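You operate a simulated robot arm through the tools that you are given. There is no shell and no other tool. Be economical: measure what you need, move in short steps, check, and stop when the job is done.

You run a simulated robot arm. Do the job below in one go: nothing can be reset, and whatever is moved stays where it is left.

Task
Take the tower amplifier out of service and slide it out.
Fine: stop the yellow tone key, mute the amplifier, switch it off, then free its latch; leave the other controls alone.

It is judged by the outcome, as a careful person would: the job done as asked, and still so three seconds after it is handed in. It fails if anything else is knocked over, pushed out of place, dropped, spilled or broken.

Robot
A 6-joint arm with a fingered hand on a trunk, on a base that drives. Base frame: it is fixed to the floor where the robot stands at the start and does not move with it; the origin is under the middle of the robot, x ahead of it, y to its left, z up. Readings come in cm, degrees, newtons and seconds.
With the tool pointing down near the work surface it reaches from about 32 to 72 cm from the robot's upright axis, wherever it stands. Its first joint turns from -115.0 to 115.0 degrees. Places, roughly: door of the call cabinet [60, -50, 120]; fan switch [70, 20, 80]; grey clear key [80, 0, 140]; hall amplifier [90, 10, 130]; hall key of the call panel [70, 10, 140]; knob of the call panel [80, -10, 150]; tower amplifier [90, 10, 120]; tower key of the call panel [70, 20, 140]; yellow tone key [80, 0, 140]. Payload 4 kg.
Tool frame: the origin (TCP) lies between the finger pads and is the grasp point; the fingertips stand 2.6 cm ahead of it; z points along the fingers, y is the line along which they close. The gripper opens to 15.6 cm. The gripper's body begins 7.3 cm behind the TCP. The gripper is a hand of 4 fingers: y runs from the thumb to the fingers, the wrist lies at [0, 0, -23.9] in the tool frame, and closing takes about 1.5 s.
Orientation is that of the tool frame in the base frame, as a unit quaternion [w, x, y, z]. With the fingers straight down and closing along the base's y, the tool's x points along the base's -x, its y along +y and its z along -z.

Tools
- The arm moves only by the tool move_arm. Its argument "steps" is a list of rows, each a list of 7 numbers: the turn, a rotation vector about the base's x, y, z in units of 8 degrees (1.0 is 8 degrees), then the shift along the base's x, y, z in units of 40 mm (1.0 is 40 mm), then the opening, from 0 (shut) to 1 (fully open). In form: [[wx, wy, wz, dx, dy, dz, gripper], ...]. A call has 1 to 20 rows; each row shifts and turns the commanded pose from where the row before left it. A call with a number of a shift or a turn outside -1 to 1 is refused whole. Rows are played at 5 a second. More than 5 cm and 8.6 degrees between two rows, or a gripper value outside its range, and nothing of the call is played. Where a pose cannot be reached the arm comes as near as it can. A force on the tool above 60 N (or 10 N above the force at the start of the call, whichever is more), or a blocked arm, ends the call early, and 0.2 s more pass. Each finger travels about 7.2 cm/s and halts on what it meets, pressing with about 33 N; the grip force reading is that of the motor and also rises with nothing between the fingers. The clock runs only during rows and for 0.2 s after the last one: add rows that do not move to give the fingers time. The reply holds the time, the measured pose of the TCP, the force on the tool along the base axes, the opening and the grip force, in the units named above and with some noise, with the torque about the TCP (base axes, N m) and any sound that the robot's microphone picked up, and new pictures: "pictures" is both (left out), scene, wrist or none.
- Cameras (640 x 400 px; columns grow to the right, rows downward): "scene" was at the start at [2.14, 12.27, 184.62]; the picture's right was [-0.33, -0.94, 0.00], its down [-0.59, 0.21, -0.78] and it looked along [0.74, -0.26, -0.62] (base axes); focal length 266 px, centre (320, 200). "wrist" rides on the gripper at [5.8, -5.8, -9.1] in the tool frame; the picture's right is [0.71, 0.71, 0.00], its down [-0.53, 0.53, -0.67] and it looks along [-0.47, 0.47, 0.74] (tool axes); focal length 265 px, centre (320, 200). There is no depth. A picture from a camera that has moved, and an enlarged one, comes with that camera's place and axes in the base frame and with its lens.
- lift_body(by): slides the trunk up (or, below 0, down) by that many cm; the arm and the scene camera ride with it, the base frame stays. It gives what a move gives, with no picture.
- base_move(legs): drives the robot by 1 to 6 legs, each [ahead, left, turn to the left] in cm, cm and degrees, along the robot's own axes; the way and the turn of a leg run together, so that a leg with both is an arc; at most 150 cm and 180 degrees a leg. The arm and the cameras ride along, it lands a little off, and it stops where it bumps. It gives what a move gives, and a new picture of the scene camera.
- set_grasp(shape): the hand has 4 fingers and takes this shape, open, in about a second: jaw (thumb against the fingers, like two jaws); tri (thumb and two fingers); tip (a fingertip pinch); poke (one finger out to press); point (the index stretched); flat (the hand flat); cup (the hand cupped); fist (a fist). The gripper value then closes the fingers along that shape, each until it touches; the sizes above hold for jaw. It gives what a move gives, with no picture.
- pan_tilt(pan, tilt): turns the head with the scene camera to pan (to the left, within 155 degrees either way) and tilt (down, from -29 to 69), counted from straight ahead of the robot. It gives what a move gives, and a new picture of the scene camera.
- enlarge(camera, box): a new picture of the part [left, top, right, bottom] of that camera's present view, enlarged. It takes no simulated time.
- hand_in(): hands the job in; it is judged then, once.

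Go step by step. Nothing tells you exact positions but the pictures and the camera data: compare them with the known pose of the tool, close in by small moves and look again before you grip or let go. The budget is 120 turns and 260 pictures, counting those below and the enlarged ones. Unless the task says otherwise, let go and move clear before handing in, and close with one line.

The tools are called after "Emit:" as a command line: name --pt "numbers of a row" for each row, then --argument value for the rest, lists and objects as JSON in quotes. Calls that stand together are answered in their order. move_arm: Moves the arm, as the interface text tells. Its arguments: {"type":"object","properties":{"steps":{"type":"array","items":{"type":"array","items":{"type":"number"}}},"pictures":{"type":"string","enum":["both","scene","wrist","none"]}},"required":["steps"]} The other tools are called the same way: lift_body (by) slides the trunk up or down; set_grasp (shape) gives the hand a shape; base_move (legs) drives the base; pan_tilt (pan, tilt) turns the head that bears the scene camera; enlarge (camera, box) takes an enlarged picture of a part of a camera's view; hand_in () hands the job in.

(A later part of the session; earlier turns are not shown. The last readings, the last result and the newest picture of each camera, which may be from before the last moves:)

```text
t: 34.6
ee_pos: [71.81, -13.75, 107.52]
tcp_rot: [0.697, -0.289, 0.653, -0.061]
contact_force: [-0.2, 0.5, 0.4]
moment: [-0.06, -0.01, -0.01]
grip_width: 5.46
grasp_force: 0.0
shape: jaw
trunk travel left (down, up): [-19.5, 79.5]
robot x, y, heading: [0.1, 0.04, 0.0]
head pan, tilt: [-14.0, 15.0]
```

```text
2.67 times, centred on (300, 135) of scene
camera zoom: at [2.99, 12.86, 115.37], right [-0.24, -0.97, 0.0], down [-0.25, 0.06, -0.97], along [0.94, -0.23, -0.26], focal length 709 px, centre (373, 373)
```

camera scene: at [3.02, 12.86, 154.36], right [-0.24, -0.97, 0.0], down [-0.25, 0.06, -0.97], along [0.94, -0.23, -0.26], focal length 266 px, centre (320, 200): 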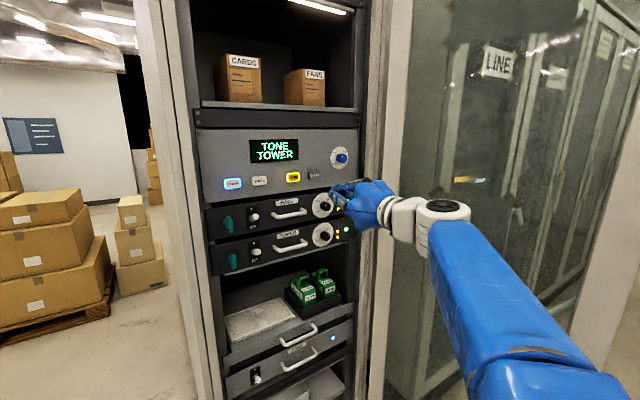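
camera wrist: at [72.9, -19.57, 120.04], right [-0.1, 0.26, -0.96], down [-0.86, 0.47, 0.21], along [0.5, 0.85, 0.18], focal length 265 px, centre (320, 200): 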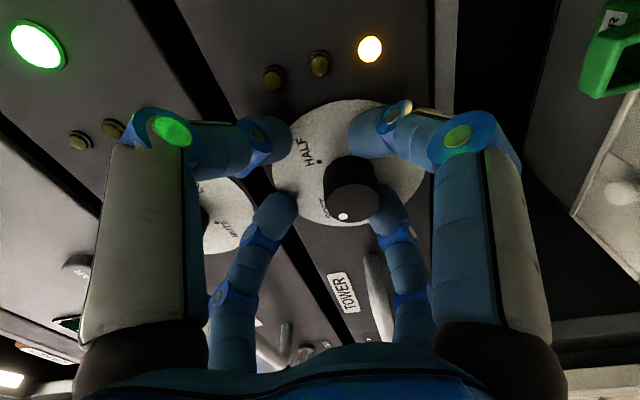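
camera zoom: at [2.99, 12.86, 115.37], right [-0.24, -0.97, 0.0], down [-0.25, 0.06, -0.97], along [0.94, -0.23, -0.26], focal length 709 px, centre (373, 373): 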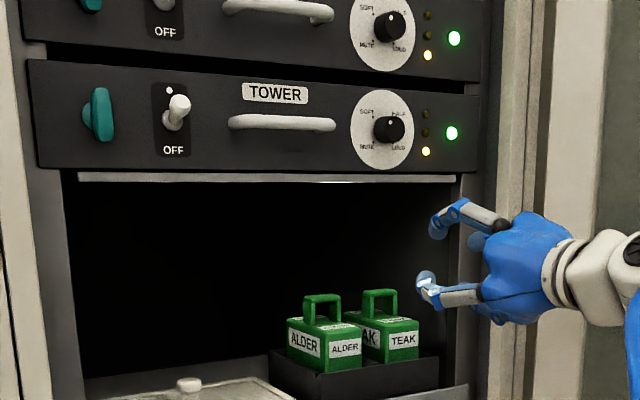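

Nothing else moved. Next I'll raise the hand relative to the lowered trunk and roll it back clockwise to regrip.

Emit:
move_arm --pt "0 0 0 -0.5 -0.1 0.5 0.32" --pt "0 0 0 -0.3 0.1 0.8 0.32" --pt "0 0 0 0 0.2 0.8 0.32" --pt "0 0 0 0 0.2 0.8 0.32" --pt "0 0 0 0 0.2 0.45 0.32" --pt "0 0 0 0 0 0 0.32" --pictures "wrist"

```text
t: 36.0
ee_pos: [65.51, -11.16, 115.22]
tcp_rot: [0.698, -0.288, 0.653, -0.061]
contact_force: [-0.1, -0.9, -0.2]
moment: [0.0, 0.0, 0.02]
grip_width: 5.02
grasp_force: 0.0
shape: jaw
out of reach, approached as far as the arm can: row 2, 3, 4, 5
trunk travel left (down, up): [-19.5, 79.5]
robot x, y, heading: [-0.22, -0.02, 0.1]
head pan, tilt: [-14.0, 15.0]
camera wrist: at [59.33, -21.53, 112.99], right [-0.11, 0.26, -0.96], down [-0.86, 0.46, 0.22], along [0.5, 0.85, 0.17], focal length 265 px, centre (320, 200)
```

wrist: 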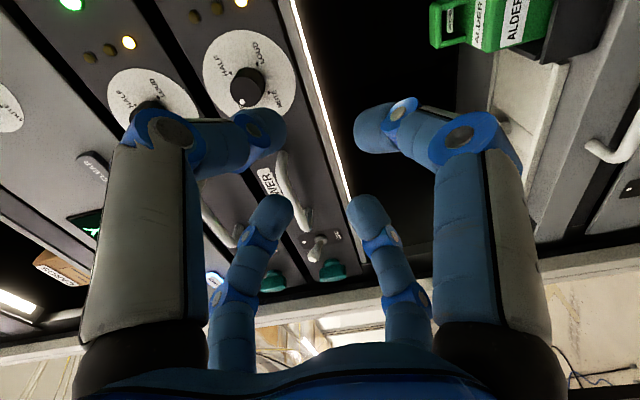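

The limit seems to come from the roll angle, so I'll roll the hand back clockwise to see how far it goes the other way.

Emit:
move_arm --pt "0.93 0.306 0 0 0 0 0.32" --pt "0.93 0.306 0 0 0 0 0.32" --pt "0.93 0.306 0 0 0 0 0.32" --pt "0.93 0.306 0 0 0 0 0.32" --pt "0.93 0.306 0 0 0 0 0.32" --pt "0.93 0.306 0 0 0 0 0.32" --pt "0.93 0.306 0 0 0 0 0.32" --pt "0.93 0.306 0 0 0 0 0.32" --pt "0.93 0.306 0 0 0 0 0.32" --pt "0.93 0.306 0 0 0 0 0.32" --pt "0.93 0.306 0 0 0 0 0.32" --pt "0.93 0.306 0 0 0 0 0.32" --pt "0.93 0.306 0 0 0 0 0.32" --pt "0.93 0.306 0 0 0 0 0.32" --pt "0 0 0 0 0 0 0.32" --pictures "none"

```text
t: 39.2
ee_pos: [65.65, -11.31, 115.58]
tcp_rot: [0.457, 0.361, 0.602, 0.546]
contact_force: [-0.2, 0.0, 0.4]
moment: [-0.03, -0.02, -0.02]
grip_width: 5.04
grasp_force: 0.0
shape: jaw
out of reach, approached as far as the arm can: row 13
trunk travel left (down, up): [-19.5, 79.5]
robot x, y, heading: [-0.08, 0.6, -0.3]
head pan, tilt: [-14.0, 15.0]
```

The usable roll range is roughly -15° to +80°. I'll restore the trunk height that worked, then regrip at a roll of about +70°.

Emit:
lift_body --by 19

Emit:
move_arm --pt "-0.93 -0.306 0 0.35 0.045 -0.68 0.32" --pt "-0.47 -0.155 0 0.35 0.045 -0.68 0.32" --pt "0 0 0 0.35 0.045 -0.68 0.32" --pt "0 0 0 0.35 0.045 -0.68 0.32" --pt "0 0 0 0.35 0.045 -0.68 0.32" --pt "0 0 0 0 0 0 0.32" --pictures "wrist"

Emit:
enlarge --camera "scene" --box '[240, 100, 400, 200]'

```text
t: 41.3
ee_pos: [65.71, -11.35, 134.49]
tcp_rot: [0.457, 0.36, 0.603, 0.546]
contact_force: [0.5, 0.8, -0.1]
moment: [0.03, 0.02, -0.05]
grip_width: 5.03
grasp_force: 0.0
shape: jaw
trunk travel left (down, up): [-38.5, 60.5]
robot x, y, heading: [-0.11, 0.01, -0.0]
head pan, tilt: [-14.0, 15.0]
```

```text
t: 42.7
ee_pos: [76.03, -12.06, 124.7]
tcp_rot: [0.51, 0.295, 0.638, 0.495]
contact_force: [-0.3, 0.0, 0.1]
moment: [0.0, 0.02, -0.01]
grip_width: 5.01
grasp_force: 0.1
shape: jaw
out of reach, approached as far as the arm can: row 1, 2, 3, 4, 5
trunk travel left (down, up): [-38.5, 60.5]
robot x, y, heading: [0.11, -0.04, -0.1]
head pan, tilt: [-14.0, 15.0]
camera wrist: at [66.36, -11.88, 117.01], right [-0.31, 0.86, 0.41], down [-0.54, -0.51, 0.67], along [0.79, -0.01, 0.62], focal length 265 px, centre (320, 200)
```

wrist: 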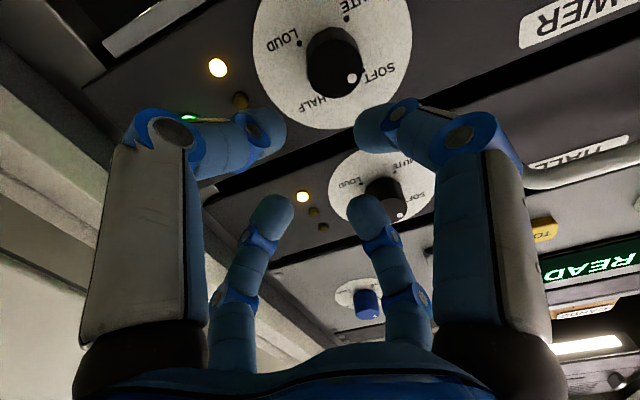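

```text
4.00 times, centred on (320, 150) of scene
camera zoom: at [3.0, 12.87, 134.37], right [-0.24, -0.97, 0.0], down [-0.25, 0.06, -0.97], along [0.94, -0.23, -0.26], focal length 1064 px, centre (320, 400)
```

zoom: 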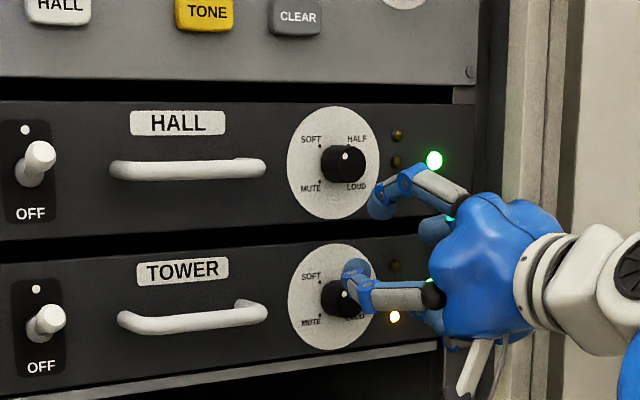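

Emit:
move_arm --pt "-0.75 -0.247 0 -0.4 0 0 0.32" --pt "-0.75 -0.247 0 -0.3 0.1 -0.2 0.32" --pt "-0.75 -0.247 0 -0.15 0.15 -0.4 0.32" --pt "0 0 0 0 0.17 -0.32 0.32" --pt "0 0 0 0 0 0 0.32" --pictures "wrist"

```text
t: 43.9
ee_pos: [76.21, -11.81, 124.21]
tcp_rot: [0.582, 0.186, 0.681, 0.405]
contact_force: [-0.8, 0.1, -0.9]
moment: [0.02, 0.01, 0.03]
grip_width: 5.02
grasp_force: 0.1
shape: jaw
out of reach, approached as far as the arm can: row 1, 2, 3, 4
trunk travel left (down, up): [-38.5, 60.5]
robot x, y, heading: [0.23, -0.04, -0.1]
head pan, tilt: [-14.0, 15.0]
camera wrist: at [67.45, -14.21, 115.96], right [-0.33, 0.94, 0.09], down [-0.61, -0.29, 0.74], along [0.72, 0.19, 0.67], focal length 265 px, centre (320, 200)
```

wrist: 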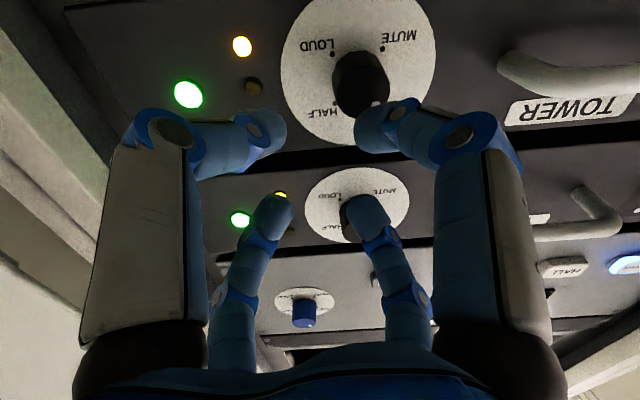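

The wrist is near its limits because the robot isn't square to the rack. I'll back straight out, turn the base 18° to face the rack squarely, and shift right.

Emit:
base_move --legs '[[-19, -6.3, 0], [0, 0, 18.2]]'

```text
t: 46.5
ee_pos: [57.32, 5.82, 124.32]
tcp_rot: [0.511, 0.078, 0.702, 0.49]
contact_force: [0.2, -0.1, -0.2]
moment: [0.0, 0.04, 0.01]
grip_width: 4.98
grasp_force: 0.2
shape: jaw
trunk travel left (down, up): [-38.5, 60.5]
robot x, y, heading: [-18.91, -6.23, 18.2]
head pan, tilt: [-14.0, 15.0]
camera scene: at [-20.0, 6.8, 134.37], right [0.07, -1.0, 0.0], down [-0.26, -0.02, -0.97], along [0.96, 0.07, -0.26], focal length 266 px, centre (320, 200)
```

scene: 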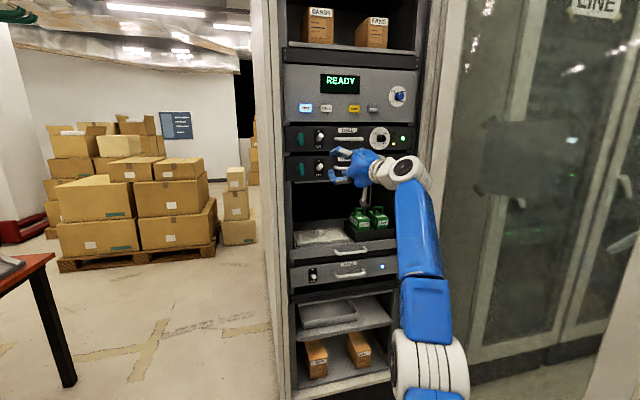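

Emit:
base_move --legs '[[0, -19, 0]]'

```text
t: 47.6
ee_pos: [59.71, -2.03, 124.59]
tcp_rot: [0.512, 0.075, 0.7, 0.491]
contact_force: [0.1, 2.3, -0.7]
moment: [0.02, -0.02, -0.12]
grip_width: 5.0
grasp_force: 0.0
shape: jaw
trunk travel left (down, up): [-38.5, 60.5]
robot x, y, heading: [-16.12, -13.72, 18.5]
head pan, tilt: [-14.0, 15.0]
stopped in leg 1: the robot was blocked; the commanded pose is now the measured one
camera scene: at [-17.59, -0.28, 134.31], right [0.08, -1.0, 0.0], down [-0.26, -0.02, -0.97], along [0.96, 0.07, -0.26], focal length 266 px, centre (320, 200)
```

scene: 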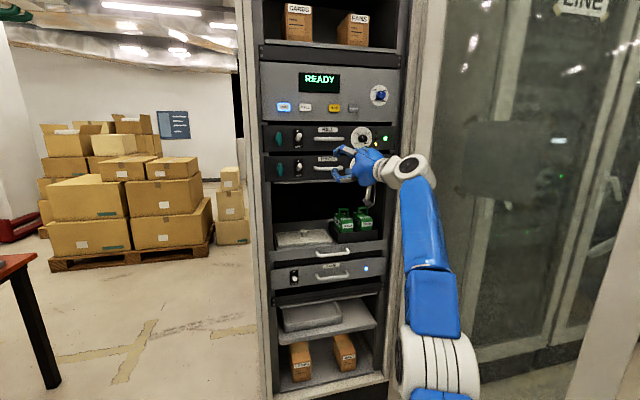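

It was blocked after about 8 cm. I'll look to the right to see what it met.

Emit:
pan_tilt --pan -75 --tilt 40

```text
t: 48.9
ee_pos: [59.81, -2.68, 124.65]
tcp_rot: [0.513, 0.077, 0.7, 0.491]
contact_force: [0.0, 0.2, -0.1]
moment: [-0.01, 0.03, -0.02]
grip_width: 5.0
grasp_force: 0.1
shape: jaw
trunk travel left (down, up): [-38.5, 60.5]
robot x, y, heading: [-16.45, -14.1, 18.5]
head pan, tilt: [-75.0, 40.0]
camera scene: at [-22.22, -8.57, 130.41], right [-0.83, -0.55, 0.0], down [-0.35, 0.54, -0.77], along [0.42, -0.64, -0.64], focal length 266 px, centre (320, 200)
```

scene: 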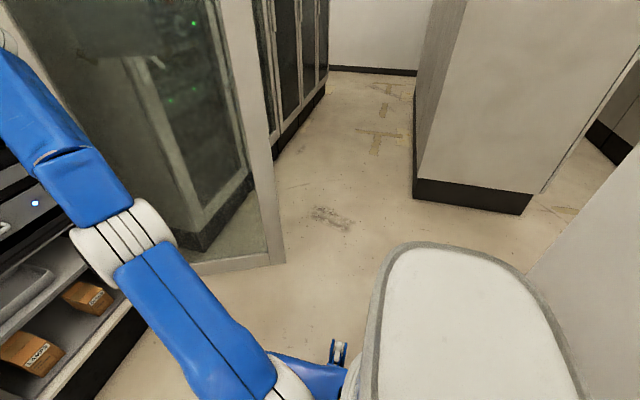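

Emit:
pan_tilt --pan -115 --tilt 45

```text
t: 50.0
ee_pos: [59.9, -2.68, 124.6]
tcp_rot: [0.513, 0.076, 0.7, 0.491]
contact_force: [0.1, 0.2, 0.4]
moment: [-0.01, -0.04, -0.02]
grip_width: 4.99
grasp_force: 0.1
shape: jaw
trunk travel left (down, up): [-38.5, 60.5]
robot x, y, heading: [-16.4, -14.18, 18.4]
head pan, tilt: [-115.0, 45.0]
camera scene: at [-27.83, -9.55, 129.69], right [-0.99, 0.11, 0.0], down [0.08, 0.7, -0.71], along [-0.08, -0.7, -0.71], focal length 266 px, centre (320, 200)
```

scene: 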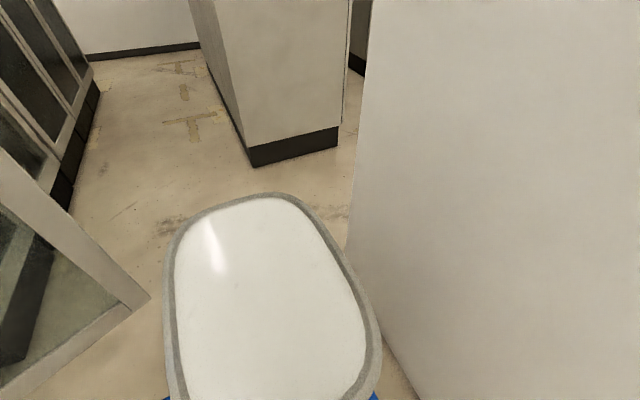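

The nearest obstacle seems to be a wall behind the robot, and the rear of the base may have brushed it. I'll go forward 8 cm and try moving right again.

Emit:
base_move --legs '[[8, 0, 0], [0, -11, 0]]'

Emit:
pan_tilt --pan -60 --tilt 20

```text
t: 51.1
ee_pos: [66.22, -0.68, 124.38]
tcp_rot: [0.516, 0.081, 0.698, 0.49]
contact_force: [-0.3, -1.4, -0.4]
moment: [-0.01, -0.01, 0.05]
grip_width: 5.01
grasp_force: 0.1
shape: jaw
trunk travel left (down, up): [-38.5, 60.5]
robot x, y, heading: [-10.61, -11.55, 18.2]
head pan, tilt: [-115.0, 45.0]
stopped in leg 1: the robot was blocked; the commanded pose is now the measured one
camera scene: at [-21.79, -7.54, 129.69], right [-0.99, 0.12, 0.0], down [0.08, 0.7, -0.71], along [-0.08, -0.7, -0.71], focal length 266 px, centre (320, 200)
```

scene: 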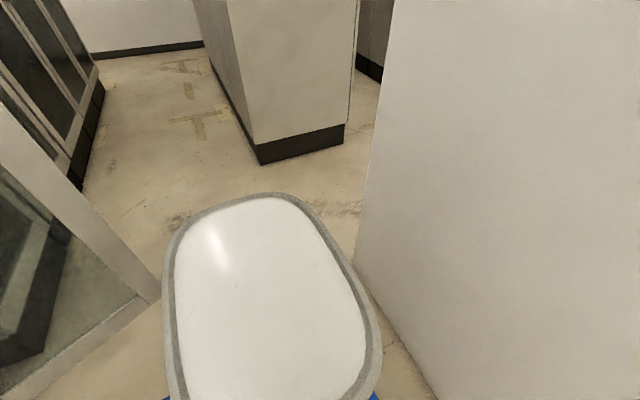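

```text
t: 52.4
ee_pos: [66.2, -0.37, 124.43]
tcp_rot: [0.517, 0.08, 0.698, 0.488]
contact_force: [0.2, -0.1, -0.2]
moment: [0.02, 0.03, 0.01]
grip_width: 5.0
grasp_force: 0.0
shape: jaw
trunk travel left (down, up): [-38.5, 60.5]
robot x, y, heading: [-10.52, -11.79, 18.2]
head pan, tilt: [-60.0, 20.0]
camera scene: at [-13.88, -5.43, 133.55], right [-0.67, -0.75, 0.0], down [-0.26, 0.23, -0.94], along [0.7, -0.63, -0.34], focal length 266 px, centre (320, 200)
```

scene: 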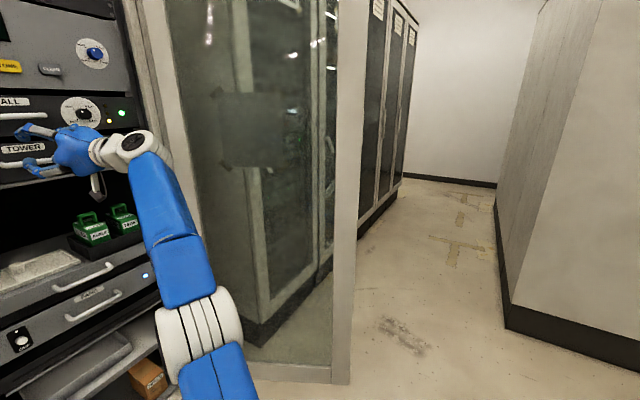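

Blocked again, and the door's free edge at the front right is the suspect. I'll look straight down that side.

Emit:
pan_tilt --pan -50 --tilt 65

```text
t: 53.5
ee_pos: [66.18, -0.44, 124.36]
tcp_rot: [0.517, 0.079, 0.698, 0.49]
contact_force: [-0.1, -1.1, 0.0]
moment: [0.02, -0.01, -0.01]
grip_width: 5.01
grasp_force: 0.1
shape: jaw
trunk travel left (down, up): [-38.5, 60.5]
robot x, y, heading: [-10.24, -11.85, 18.2]
head pan, tilt: [-50.0, 65.0]
camera scene: at [-15.65, -2.42, 127.19], right [-0.53, -0.85, 0.0], down [-0.77, 0.48, -0.42], along [0.36, -0.22, -0.91], focal length 266 px, centre (320, 200)
```

scene: 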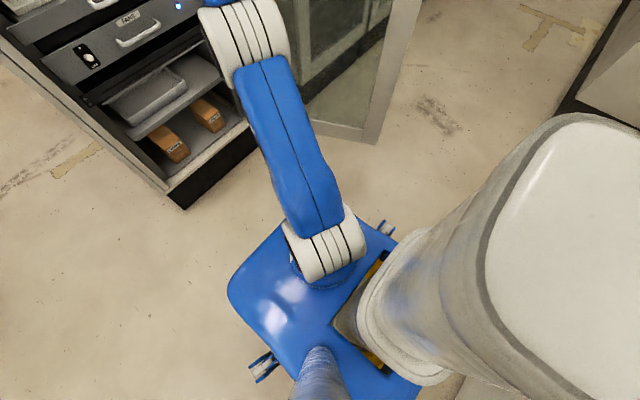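

Emit:
pan_tilt --pan -150 --tilt 60

Emit:
pan_tilt --pan 140 --tilt 55

```text
t: 55.3
ee_pos: [66.17, -0.31, 124.42]
tcp_rot: [0.517, 0.079, 0.698, 0.49]
contact_force: [0.1, -0.3, 0.1]
moment: [0.0, -0.01, 0.05]
grip_width: 5.01
grasp_force: 0.0
shape: jaw
trunk travel left (down, up): [-38.5, 60.5]
robot x, y, heading: [-10.12, -11.52, 18.2]
head pan, tilt: [-150.0, 60.0]
camera scene: at [-25.25, -4.19, 127.74], right [-0.75, 0.67, 0.0], down [0.58, 0.65, -0.5], along [-0.33, -0.37, -0.87], focal length 266 px, centre (320, 200)
```

scene: 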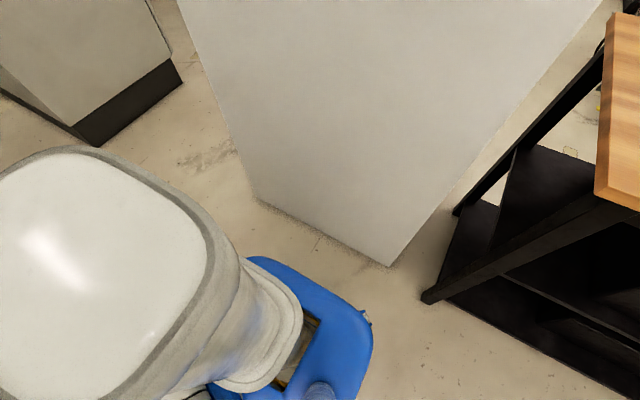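

```text
t: 59.2
ee_pos: [66.18, -0.3, 124.52]
tcp_rot: [0.517, 0.081, 0.698, 0.49]
contact_force: [0.1, -0.2, 0.5]
moment: [0.03, 0.01, -0.02]
grip_width: 4.99
grasp_force: 0.1
shape: jaw
trunk travel left (down, up): [-38.5, 60.5]
robot x, y, heading: [-10.25, -11.72, 18.0]
head pan, tilt: [140.0, 55.0]
camera scene: at [-27.5, 3.46, 128.34], right [0.37, 0.93, 0.0], down [0.76, -0.3, -0.57], along [-0.53, 0.21, -0.82], focal length 266 px, centre (320, 200)
```

scene: 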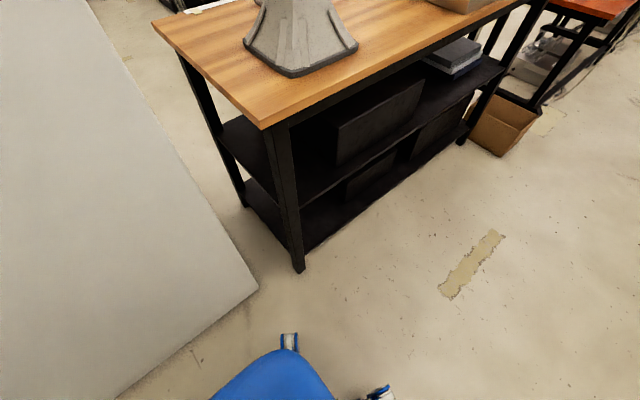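

Emit:
pan_tilt --pan -15 --tilt 25

Emit:
enlarge --camera "wrist" --box '[0, 0, 640, 400]'

```text
t: 61.6
ee_pos: [66.22, -0.37, 124.47]
tcp_rot: [0.517, 0.08, 0.697, 0.49]
contact_force: [-0.5, -0.6, 0.1]
moment: [0.0, -0.01, 0.01]
grip_width: 5.0
grasp_force: 0.1
shape: jaw
trunk travel left (down, up): [-38.5, 60.5]
robot x, y, heading: [-10.36, -11.44, 18.2]
head pan, tilt: [-15.0, 25.0]
camera scene: at [-11.61, 1.3, 132.74], right [0.06, -1.0, 0.0], down [-0.42, -0.02, -0.91], along [0.9, 0.05, -0.42], focal length 266 px, centre (320, 200)
```

scene: 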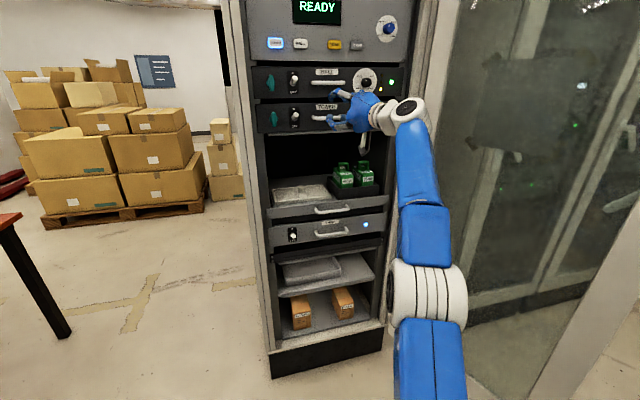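

```text
1.00 times, centred on (320, 200) of wrist
camera zoom: at [58.53, -5.22, 116.03], right [-0.6, 0.8, 0.09], down [-0.5, -0.46, 0.73], along [0.62, 0.4, 0.68], focal length 265 px, centre (320, 200)
```

zoom: 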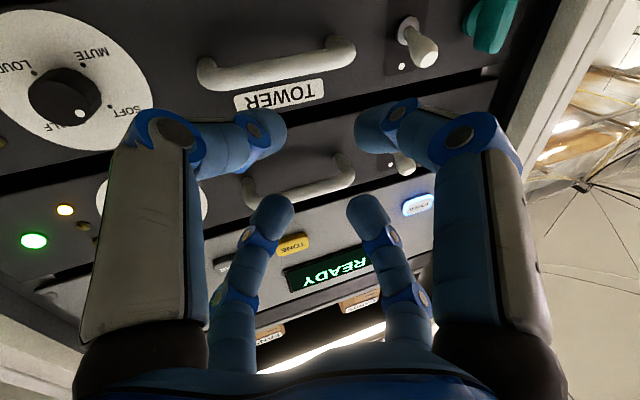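

Nothing visible is touching the robot. I'll try a small move to the right again.

Emit:
base_move --legs '[[0, -6, 0]]'

```text
t: 62.6
ee_pos: [67.64, -6.06, 124.92]
tcp_rot: [0.519, 0.078, 0.696, 0.489]
contact_force: [-1.2, -0.2, 0.4]
moment: [-0.05, 0.06, -0.08]
grip_width: 4.97
grasp_force: 0.0
shape: jaw
trunk travel left (down, up): [-38.5, 60.5]
robot x, y, heading: [-8.13, -17.86, 18.3]
head pan, tilt: [-15.0, 25.0]
camera scene: at [-9.92, -4.74, 132.77], right [0.05, -1.0, 0.0], down [-0.42, -0.02, -0.91], along [0.91, 0.05, -0.42], focal length 266 px, centre (320, 200)
```

scene: 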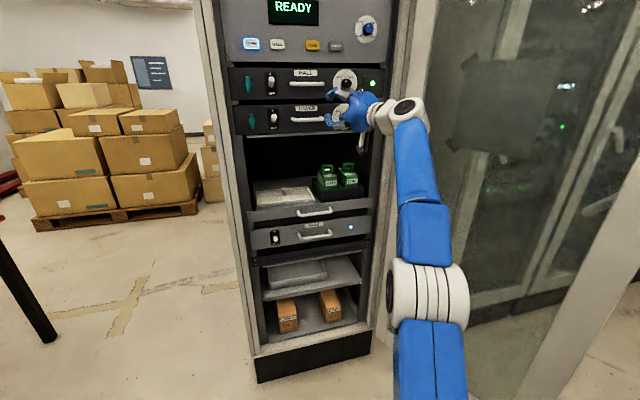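

That moved freely. I'll lower the trunk a bit, square the hand to the rack, and pre-align on the knob.

Emit:
lift_body --by -6

Emit:
move_arm --pt "0 0 -0.82 -0.1 -0.2 0.1 0.32" --pt "0 0 -0.82 0.2 -0.3 0.1 0.32" --pt "0 0 -0.82 0.3 -0.3 0.2 0.32" --pt "0 0 0 0.4 -0.2 0.1 0.32" --pt "0 0 0 0.4 -0.08 0 0.32" --pt "0 0 0 0 0 0 0.32" --pictures "wrist"

```text
t: 63.6
ee_pos: [67.86, -6.04, 118.68]
tcp_rot: [0.518, 0.079, 0.697, 0.489]
contact_force: [-0.3, -0.2, 0.4]
moment: [0.01, 0.02, -0.03]
grip_width: 4.95
grasp_force: 0.1
shape: jaw
trunk travel left (down, up): [-32.5, 66.5]
robot x, y, heading: [-8.12, -17.62, 17.9]
head pan, tilt: [-15.0, 25.0]
```

```text
t: 65.0
ee_pos: [71.33, -10.64, 119.5]
tcp_rot: [0.595, 0.198, 0.672, 0.394]
contact_force: [0.3, 0.4, 0.7]
moment: [-0.01, 0.07, -0.01]
grip_width: 4.97
grasp_force: 0.0
shape: jaw
out of reach, approached as far as the arm can: row 4, 5
trunk travel left (down, up): [-32.5, 66.5]
robot x, y, heading: [-8.18, -17.56, 18.0]
head pan, tilt: [-15.0, 25.0]
camera wrist: at [62.5, -12.59, 111.05], right [-0.3, 0.95, 0.08], down [-0.63, -0.26, 0.73], along [0.72, 0.16, 0.68], focal length 265 px, centre (320, 200)
```

wrist: 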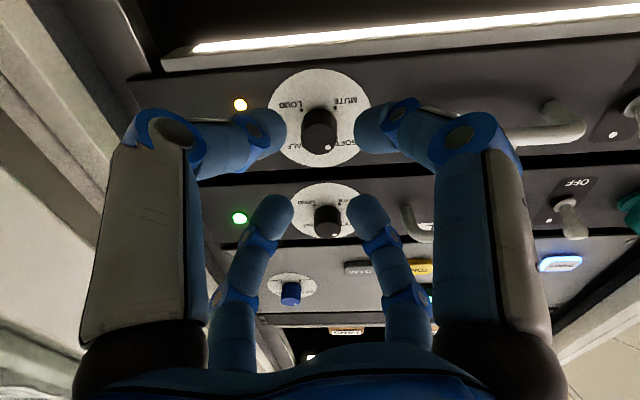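

That's a reach limit, because the robot is too far back. I'll retract the hand 10 cm along the normal and drive the base 9 cm ahead.

Emit:
move_arm --pt "0 0 0 -0.8 -0.26 0 0.32" --pt "0 0 0 -0.8 -0.26 0 0.32" --pt "0 0 0 -0.8 -0.26 0.1 0.32" --pt "0 0 0 0 0 0 0.32" --pictures "none"

Emit:
base_move --legs '[[9, 0, 0]]'

```text
t: 66.0
ee_pos: [61.47, -13.88, 119.76]
tcp_rot: [0.595, 0.197, 0.673, 0.394]
contact_force: [-0.4, 0.3, 0.0]
moment: [0.01, 0.02, 0.0]
grip_width: 4.98
grasp_force: 0.0
shape: jaw
trunk travel left (down, up): [-32.5, 66.5]
robot x, y, heading: [-8.55, -17.47, 18.1]
head pan, tilt: [-15.0, 25.0]
```

```text
t: 67.1
ee_pos: [70.72, -11.06, 119.49]
tcp_rot: [0.593, 0.198, 0.674, 0.393]
contact_force: [0.5, 0.3, -0.4]
moment: [-0.01, -0.06, 0.05]
grip_width: 4.97
grasp_force: 0.1
shape: jaw
trunk travel left (down, up): [-32.5, 66.5]
robot x, y, heading: [0.59, -14.99, 18.2]
head pan, tilt: [-15.0, 25.0]
camera scene: at [-0.39, -1.84, 126.76], right [0.06, -1.0, 0.0], down [-0.42, -0.02, -0.91], along [0.9, 0.05, -0.42], focal length 266 px, centre (320, 200)
```

scene: 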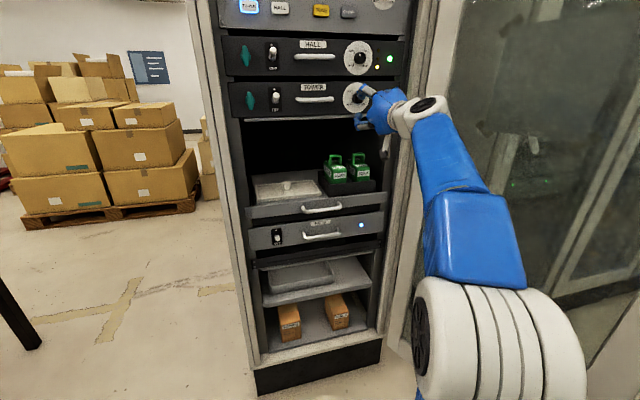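

Emit:
move_arm --pt "0.8 0.264 0 0.15 0.05 0.12 0.32" --pt "0.8 0.264 0 0.15 0.05 0.12 0.32" --pt "0.8 0.264 0.1 0.15 0.05 0.12 0.32" --pt "0 0 0 0 0 0 0.32" --pictures "wrist"

```text
t: 68.1
ee_pos: [72.11, -10.48, 121.07]
tcp_rot: [0.512, 0.311, 0.632, 0.492]
contact_force: [1.1, 0.2, -0.7]
moment: [-0.03, 0.0, -0.02]
grip_width: 4.99
grasp_force: 0.1
shape: jaw
trunk travel left (down, up): [-32.5, 66.5]
robot x, y, heading: [1.12, -14.92, 18.2]
head pan, tilt: [-15.0, 25.0]
camera wrist: at [62.44, -9.92, 113.48], right [-0.28, 0.86, 0.42], down [-0.55, -0.5, 0.67], along [0.79, -0.04, 0.61], focal length 265 px, centre (320, 200)
```

wrist: 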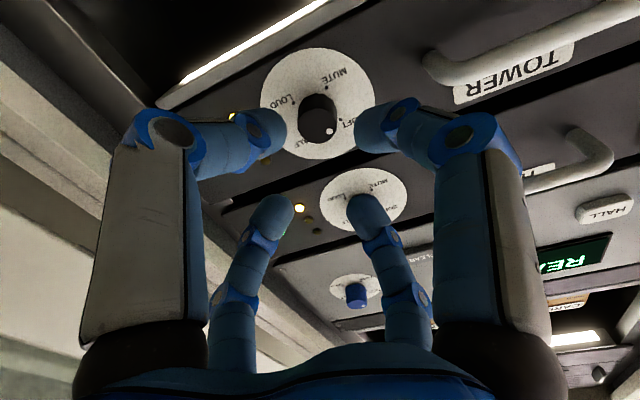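

Emit:
move_arm --pt "0 0 0 0.295 0.087 0 0.32" --pt "0 0 0 0.295 0.087 0 0.32" --pt "0 0 0 0.295 0.087 -0.01 0.32" --pt "0 0 0 0.295 0.087 -0.01 0.32" --pt "0 0 0 0.295 0.087 -0.01 0.32" --pt "0 0 0 0 0 0 0.32" --pictures "wrist"

```text
t: 69.5
ee_pos: [78.08, -8.85, 120.97]
tcp_rot: [0.512, 0.311, 0.634, 0.49]
contact_force: [0.2, -0.2, 0.3]
moment: [0.0, 0.0, 0.0]
grip_width: 5.02
grasp_force: 0.0
shape: jaw
trunk travel left (down, up): [-32.5, 66.5]
robot x, y, heading: [0.62, -14.6, 18.3]
head pan, tilt: [-15.0, 25.0]
camera wrist: at [68.4, -8.27, 113.35], right [-0.28, 0.86, 0.42], down [-0.55, -0.5, 0.67], along [0.79, -0.04, 0.61], focal length 265 px, centre (320, 200)
```

wrist: 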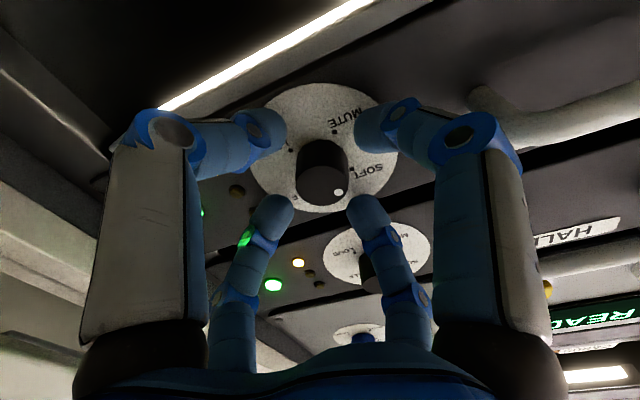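

Centred again, so I'll grip and turn counterclockwise.

Emit:
move_arm --pt "0 0 0 0 0 0 0" --pt "0 0 0 0 0 0 0" --pt "0 0 0 0 0 0 0" --pt "0 0 0 0 0 0 0" --pt "-0.93 -0.306 0 0 0 0 0" --pt "-0.93 -0.306 0 0 0 0 0" --pt "-0.93 -0.306 0 0 0 0 0" --pt "-0.93 -0.306 0 0 0 0 0" --pt "-0.93 -0.306 0 0 0 0 0" --pt "-0.93 -0.306 0 0 0 0 0" --pt "-0.93 -0.306 0 0 0 0 0" --pt "-0.93 -0.306 0 0 0 0 0" --pt "-0.93 -0.306 0 0 0 0 0" --pt "-0.93 -0.306 0 0 0 0 0" --pt "0 0 0 0 0 0 0" --pictures "wrist"

Emit:
enlarge --camera "scene" --box '[300, 40, 420, 115]'

```text
t: 72.7
ee_pos: [78.03, -8.65, 121.02]
tcp_rot: [0.708, -0.165, 0.683, 0.062]
contact_force: [4.7, 0.2, 5.3]
moment: [0.03, -0.13, -0.02]
grip_width: 2.05
grasp_force: 33.3
shape: jaw
trunk travel left (down, up): [-32.5, 66.5]
robot x, y, heading: [0.79, -14.62, 18.4]
head pan, tilt: [-15.0, 25.0]
camera wrist: at [71.55, -17.87, 115.84], right [-0.18, 0.57, -0.8], down [-0.83, 0.35, 0.44], along [0.53, 0.74, 0.41], focal length 265 px, centre (320, 200)
```

wrist: 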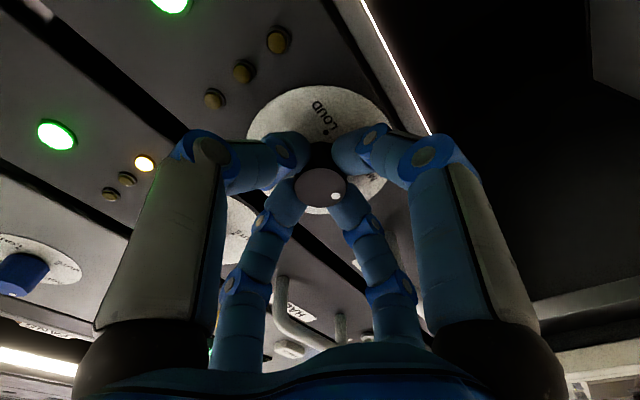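

```text
5.33 times, centred on (360, 78) of scene
camera zoom: at [-0.62, -1.82, 126.75], right [0.06, -1.0, 0.0], down [-0.42, -0.02, -0.91], along [0.9, 0.05, -0.42], focal length 1418 px, centre (107, 853)
```

zoom: 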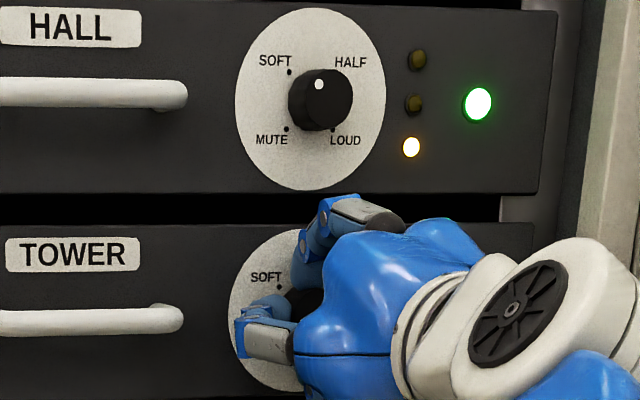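

All tower level lamps are out and the power lamp is still lit. I'll turn the last 11°, release, back off and check.

Emit:
move_arm --pt "-0.65 -0.214 0 0 0 0 0" --pt "-0.65 -0.214 0 0 0 0 0" --pt "0 0 0 0 0 0 0.32" --pt "0 0 0 0 0 0 0.32" --pt "0 0 0 0 0 0 0.32" --pt "0 0 0 -0.5 -0.16 0 0.32" --pt "0 0 0 -0.8 -0.26 0 0.32" --pt "0 0 0 -0.8 -0.26 0 0.32" --pt "0 0 0 -0.8 -0.26 0 0.32" --pt "0 0 0 0 0 0 0.32" --pictures "wrist"

Emit:
enlarge --camera "scene" --box '[220, 30, 420, 155]'

```text
t: 74.9
ee_pos: [66.39, -12.6, 120.71]
tcp_rot: [0.71, -0.228, 0.666, -0.004]
contact_force: [0.1, 0.5, 0.3]
moment: [0.0, 0.02, -0.04]
grip_width: 5.01
grasp_force: 0.1
shape: jaw
trunk travel left (down, up): [-32.5, 66.5]
robot x, y, heading: [0.62, -14.79, 18.2]
head pan, tilt: [-15.0, 25.0]
camera wrist: at [60.26, -22.44, 117.06], right [-0.13, 0.41, -0.9], down [-0.85, 0.42, 0.32], along [0.51, 0.81, 0.3], focal length 265 px, centre (320, 200)
```

wrist: 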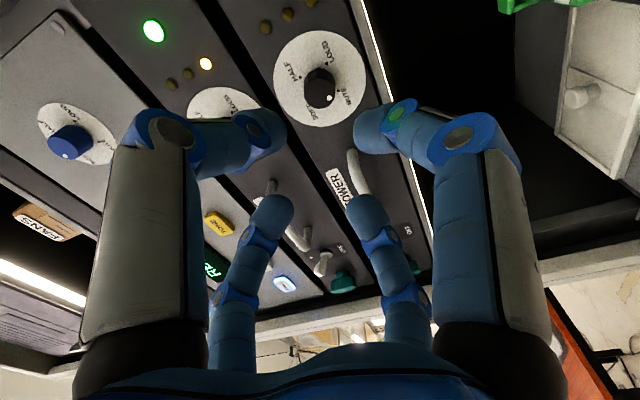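

```text
3.20 times, centred on (320, 92) of scene
camera zoom: at [-0.64, -1.83, 126.74], right [0.06, -1.0, 0.0], down [-0.42, -0.02, -0.91], along [0.9, 0.05, -0.42], focal length 851 px, centre (320, 544)
```

zoom: 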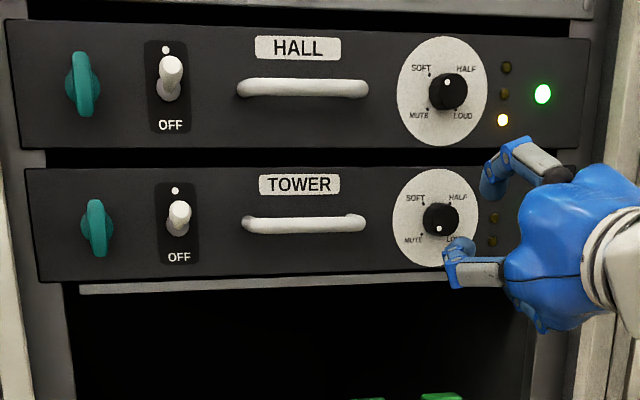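

Emit:
enlarge --camera "wrist" --box '[260, 0, 380, 130]'

```text
3.08 times, centred on (320, 65) of wrist
camera zoom: at [60.26, -22.44, 117.06], right [-0.13, 0.41, -0.9], down [-0.85, 0.42, 0.32], along [0.51, 0.81, 0.3], focal length 817 px, centre (320, 615)
```

zoom: 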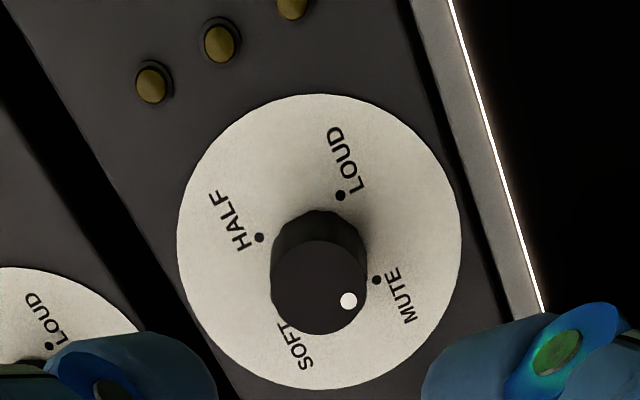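

The knob sits exactly on MUTE. Next is the tower switch, so I'll use the point shape, level the roll, and stage in front of and above the lever.

Emit:
set_grasp --shape "point"

Emit:
move_arm --pt "0.71 0.235 0 -0.5 0.3 0.25 1" --pt "0.71 0.235 0 -0.3 0.8 0.25 1" --pt "0.71 0.235 0 -0.1 0.9 0.25 1" --pt "0 0 0 -0.1 1 0.25 1" --pt "0 0 0 -0.1 1 0.25 1" --pt "0 0 0 0 1 0.25 1" --pt "0 0 0 0 1 0.25 1" --pt "0 0 0 0 0 0 1" --pictures "wrist"

Emit:
enlarge --camera "scene" --box '[200, 20, 360, 120]'

```text
t: 75.8
ee_pos: [66.62, -12.52, 120.78]
tcp_rot: [0.711, -0.229, 0.665, -0.004]
contact_force: [0.0, -0.4, -0.1]
moment: [0.01, -0.03, -0.03]
grip_width: 0.03
grasp_force: 0.1
shape: point
trunk travel left (down, up): [-32.5, 66.5]
robot x, y, heading: [0.42, -15.0, 18.0]
head pan, tilt: [-15.0, 25.0]
```

```text
t: 77.6
ee_pos: [62.21, 11.72, 128.08]
tcp_rot: [0.703, -0.122, 0.692, 0.107]
contact_force: [-0.3, 0.9, 0.1]
moment: [-0.02, -0.02, -0.01]
grip_width: 0.0
grasp_force: 0.0
shape: point
trunk travel left (down, up): [-32.5, 66.5]
robot x, y, heading: [1.13, -15.23, 18.2]
head pan, tilt: [-15.0, 25.0]
camera wrist: at [55.56, 3.28, 122.16], right [-0.21, 0.66, -0.72], down [-0.81, 0.3, 0.51], along [0.55, 0.69, 0.47], focal length 265 px, centre (320, 200)
```

wrist: 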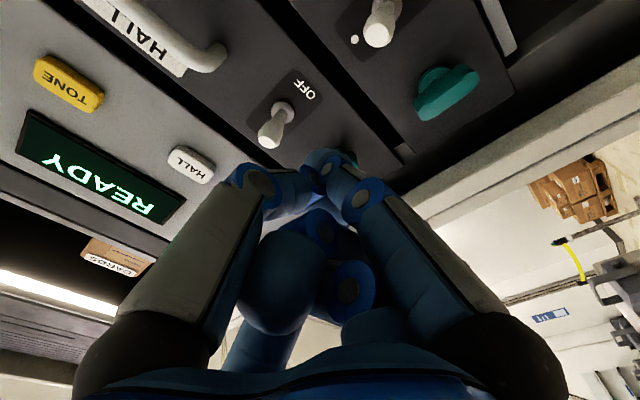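

```text
4.00 times, centred on (280, 70) of scene
camera zoom: at [-0.65, -1.8, 126.74], right [0.06, -1.0, 0.0], down [-0.42, -0.02, -0.91], along [0.91, 0.05, -0.42], focal length 1064 px, centre (480, 720)
```

zoom: 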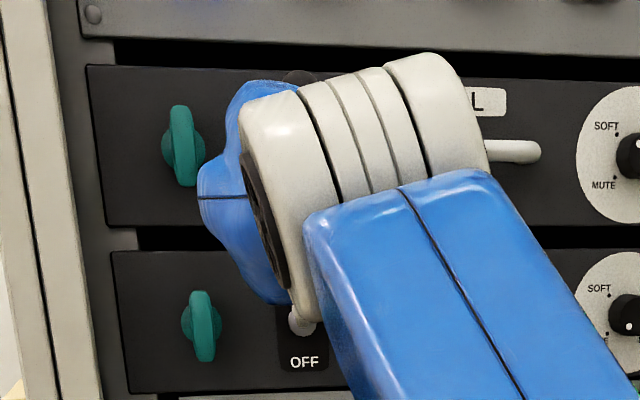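

Emit:
enlarge --camera "wrist" --box '[160, 100, 480, 300]'

```text
2.00 times, centred on (320, 200) of wrist
camera zoom: at [55.56, 3.28, 122.16], right [-0.21, 0.66, -0.72], down [-0.81, 0.3, 0.51], along [0.55, 0.69, 0.47], focal length 531 px, centre (320, 200)
```

zoom: 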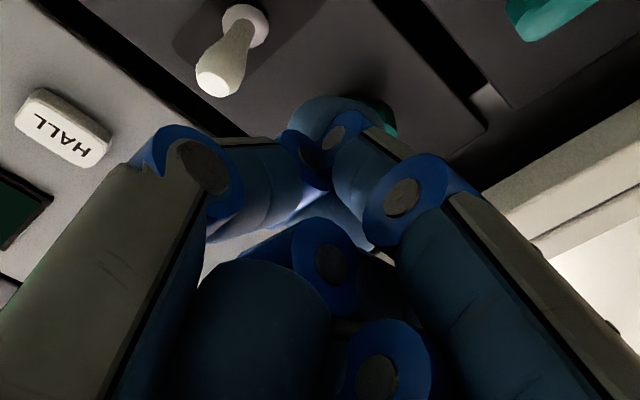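

The fingers tangled this time because they went in from a part-open state. I'll close first, then point again as before.

Emit:
move_arm --pt "0 0 0 0 0 0 0" --pt "0 0 0 0 0 0 0" --pt "0 0 0 0 0 0 0" --pt "0 0 0 0 0 0 0" --pt "0 0 0 0 0 0 0" --pt "0 0 0 0 0 0 0" --pictures "wrist"

Emit:
set_grasp --shape "point"

Emit:
enlarge --camera "wrist" --box '[0, 0, 640, 400]'

```text
t: 79.0
ee_pos: [62.29, 11.74, 127.95]
tcp_rot: [0.703, -0.121, 0.693, 0.106]
contact_force: [0.2, -1.0, 0.5]
moment: [-0.02, -0.01, -0.01]
grip_width: 0.02
grasp_force: 0.0
shape: point
trunk travel left (down, up): [-32.5, 66.5]
robot x, y, heading: [0.68, -14.81, 18.4]
head pan, tilt: [-15.0, 25.0]
camera wrist: at [55.6, 3.22, 122.13], right [-0.21, 0.66, -0.72], down [-0.81, 0.3, 0.51], along [0.55, 0.69, 0.47], focal length 265 px, centre (320, 200)
```

wrist: 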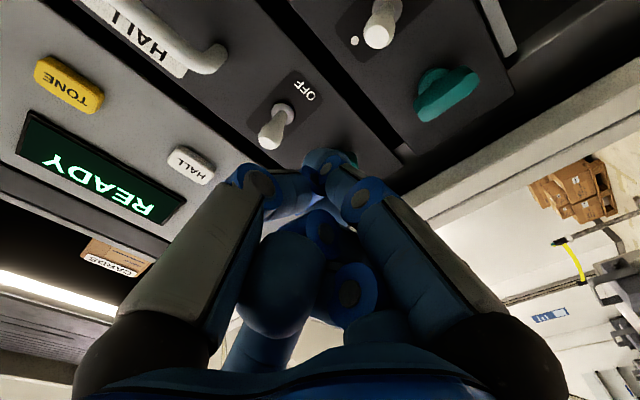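

```text
t: 79.9
ee_pos: [62.37, 11.77, 127.98]
tcp_rot: [0.703, -0.121, 0.693, 0.105]
contact_force: [-0.6, -0.3, 1.0]
moment: [-0.03, 0.0, 0.01]
grip_width: 0.01
grasp_force: 0.0
shape: point
trunk travel left (down, up): [-32.5, 66.5]
robot x, y, heading: [1.09, -15.0, 18.1]
head pan, tilt: [-15.0, 25.0]
```

```text
1.00 times, centred on (320, 200) of wrist
camera zoom: at [55.6, 3.22, 122.13], right [-0.21, 0.66, -0.72], down [-0.81, 0.3, 0.51], along [0.55, 0.69, 0.47], focal length 265 px, centre (320, 200)
```

zoom: 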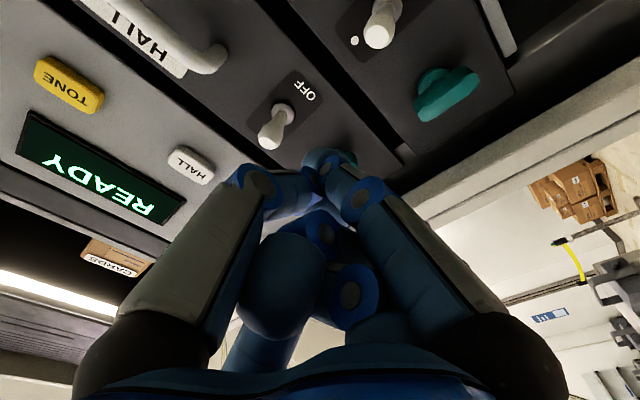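

I'll use the closed jaw instead, since its tips sit predictably on the tool axis.

Emit:
set_grasp --shape "jaw"

Emit:
move_arm --pt "0.9 0.297 0 0 0 0.1 0" --pt "0.9 0.297 0 0 0 0.1 0" --pt "0.9 0.297 0 0 0 0.1 0" --pt "0.9 0.297 0 0 0 0.1 0" --pt "0.9 0.297 0 0 0 0.1 0" --pt "0.9 0.297 0 0 0 0 0" --pt "0 0 0 0 0 0 0" --pt "0 0 0 0 0 0 0" --pt "0 0 0 0 0 0 0" --pictures "wrist"

```text
t: 80.8
ee_pos: [62.4, 11.6, 128.01]
tcp_rot: [0.703, -0.121, 0.693, 0.106]
contact_force: [-0.2, 0.6, -0.5]
moment: [0.0, 0.02, -0.01]
grip_width: 15.61
grasp_force: 0.0
shape: jaw
trunk travel left (down, up): [-32.5, 66.5]
robot x, y, heading: [0.97, -14.59, 18.2]
head pan, tilt: [-15.0, 25.0]
```

```text
t: 82.8
ee_pos: [62.18, 11.49, 129.8]
tcp_rot: [0.609, 0.159, 0.685, 0.367]
contact_force: [-0.1, -0.4, -0.5]
moment: [-0.01, 0.05, 0.02]
grip_width: 0.0
grasp_force: 32.8
shape: jaw
trunk travel left (down, up): [-32.5, 66.5]
robot x, y, heading: [0.71, -14.66, 18.4]
head pan, tilt: [-15.0, 25.0]
camera wrist: at [53.57, 8.66, 121.51], right [-0.31, 0.95, -0.01], down [-0.65, -0.2, 0.74], along [0.7, 0.24, 0.68], focal length 265 px, centre (320, 200)
```

wrist: 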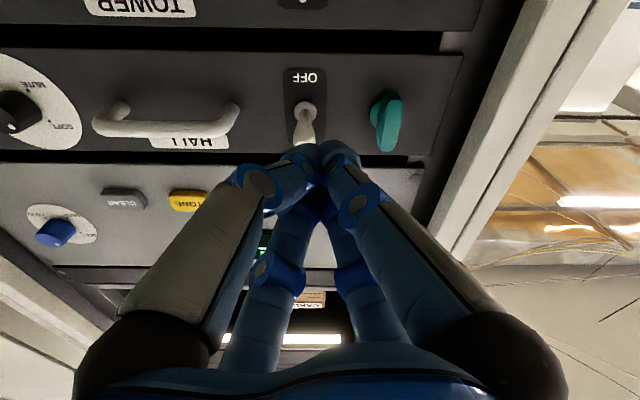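

Good view. I'll drop to z≈127, between the two levers, line up laterally, then advance toward the panel above the tower lever.

Emit:
move_arm --pt "0 0 0 0.05 -0.14 -0.35 0" --pt "0 0 0 0.05 -0.14 -0.35 0" --pt "0 0 0 0.4 0.13 0 0" --pt "0 0 0 0.4 0.13 0 0" --pt "0 0 0 0.4 0.13 0 0" --pt "0 0 0 0 0 0 0" --pictures "wrist"

Emit:
enlarge --camera "scene" --box '[200, 20, 360, 120]'

```text
t: 84.2
ee_pos: [67.43, 12.13, 127.08]
tcp_rot: [0.608, 0.16, 0.685, 0.367]
contact_force: [-0.4, 0.1, -0.2]
moment: [-0.03, 0.0, 0.0]
grip_width: 0.01
grasp_force: 33.0
shape: jaw
trunk travel left (down, up): [-32.5, 66.5]
robot x, y, heading: [0.34, -14.64, 18.3]
head pan, tilt: [-15.0, 25.0]
camera wrist: at [58.79, 9.22, 118.75], right [-0.31, 0.95, -0.01], down [-0.65, -0.2, 0.74], along [0.7, 0.24, 0.68], focal length 265 px, centre (320, 200)
```

wrist: 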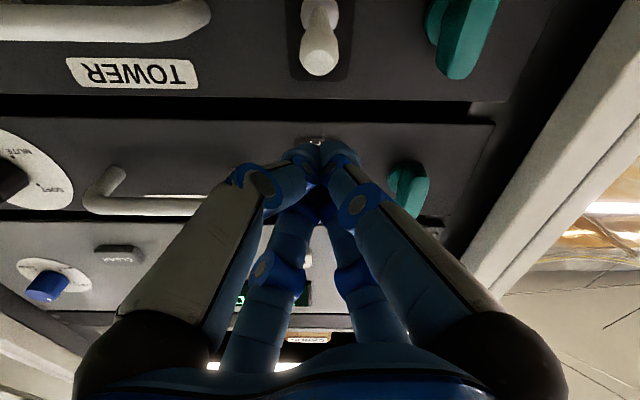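

```text
4.00 times, centred on (280, 70) of scene
camera zoom: at [-0.61, -1.82, 126.75], right [0.06, -1.0, 0.0], down [-0.42, -0.02, -0.91], along [0.91, 0.05, -0.42], focal length 1064 px, centre (480, 720)
```

zoom: 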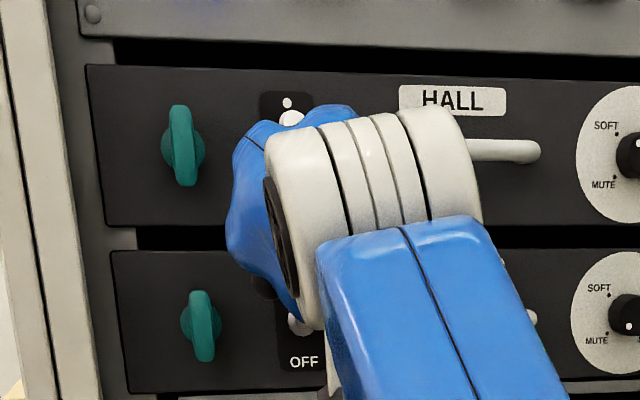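

Emit:
move_arm --pt "0 0 0 0.21 0.07 0 0" --pt "0 0 0 0.21 0.07 0 0" --pt "0 0 0 0.21 0.07 0 0" --pt "0 0 0 0 0 -0.2 0" --pt "0 0 0 0 0 -0.2 0" --pt "0 0 0 0 0 0 0" --pictures "wrist"

```text
t: 85.6
ee_pos: [69.88, 12.96, 125.7]
tcp_rot: [0.608, 0.159, 0.686, 0.366]
contact_force: [0.2, 0.6, 0.6]
moment: [0.04, 0.02, 0.01]
grip_width: 0.0
grasp_force: 33.2
shape: jaw
out of reach, approached as far as the arm can: row 3, 4, 5
trunk travel left (down, up): [-32.5, 66.5]
robot x, y, heading: [0.67, -14.97, 18.3]
head pan, tilt: [-15.0, 25.0]
camera wrist: at [61.34, 10.04, 117.32], right [-0.31, 0.95, -0.01], down [-0.64, -0.2, 0.74], along [0.7, 0.24, 0.67], focal length 265 px, centre (320, 200)
```

wrist: 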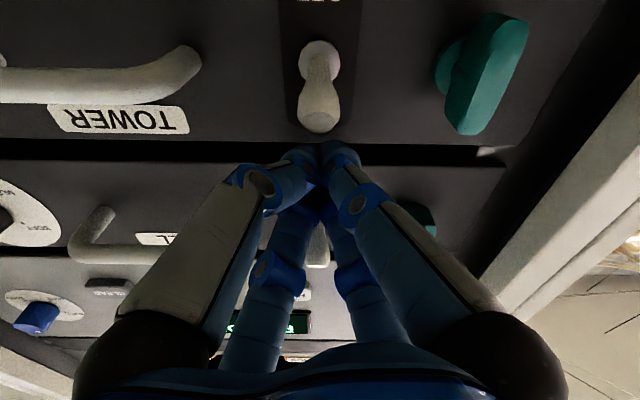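

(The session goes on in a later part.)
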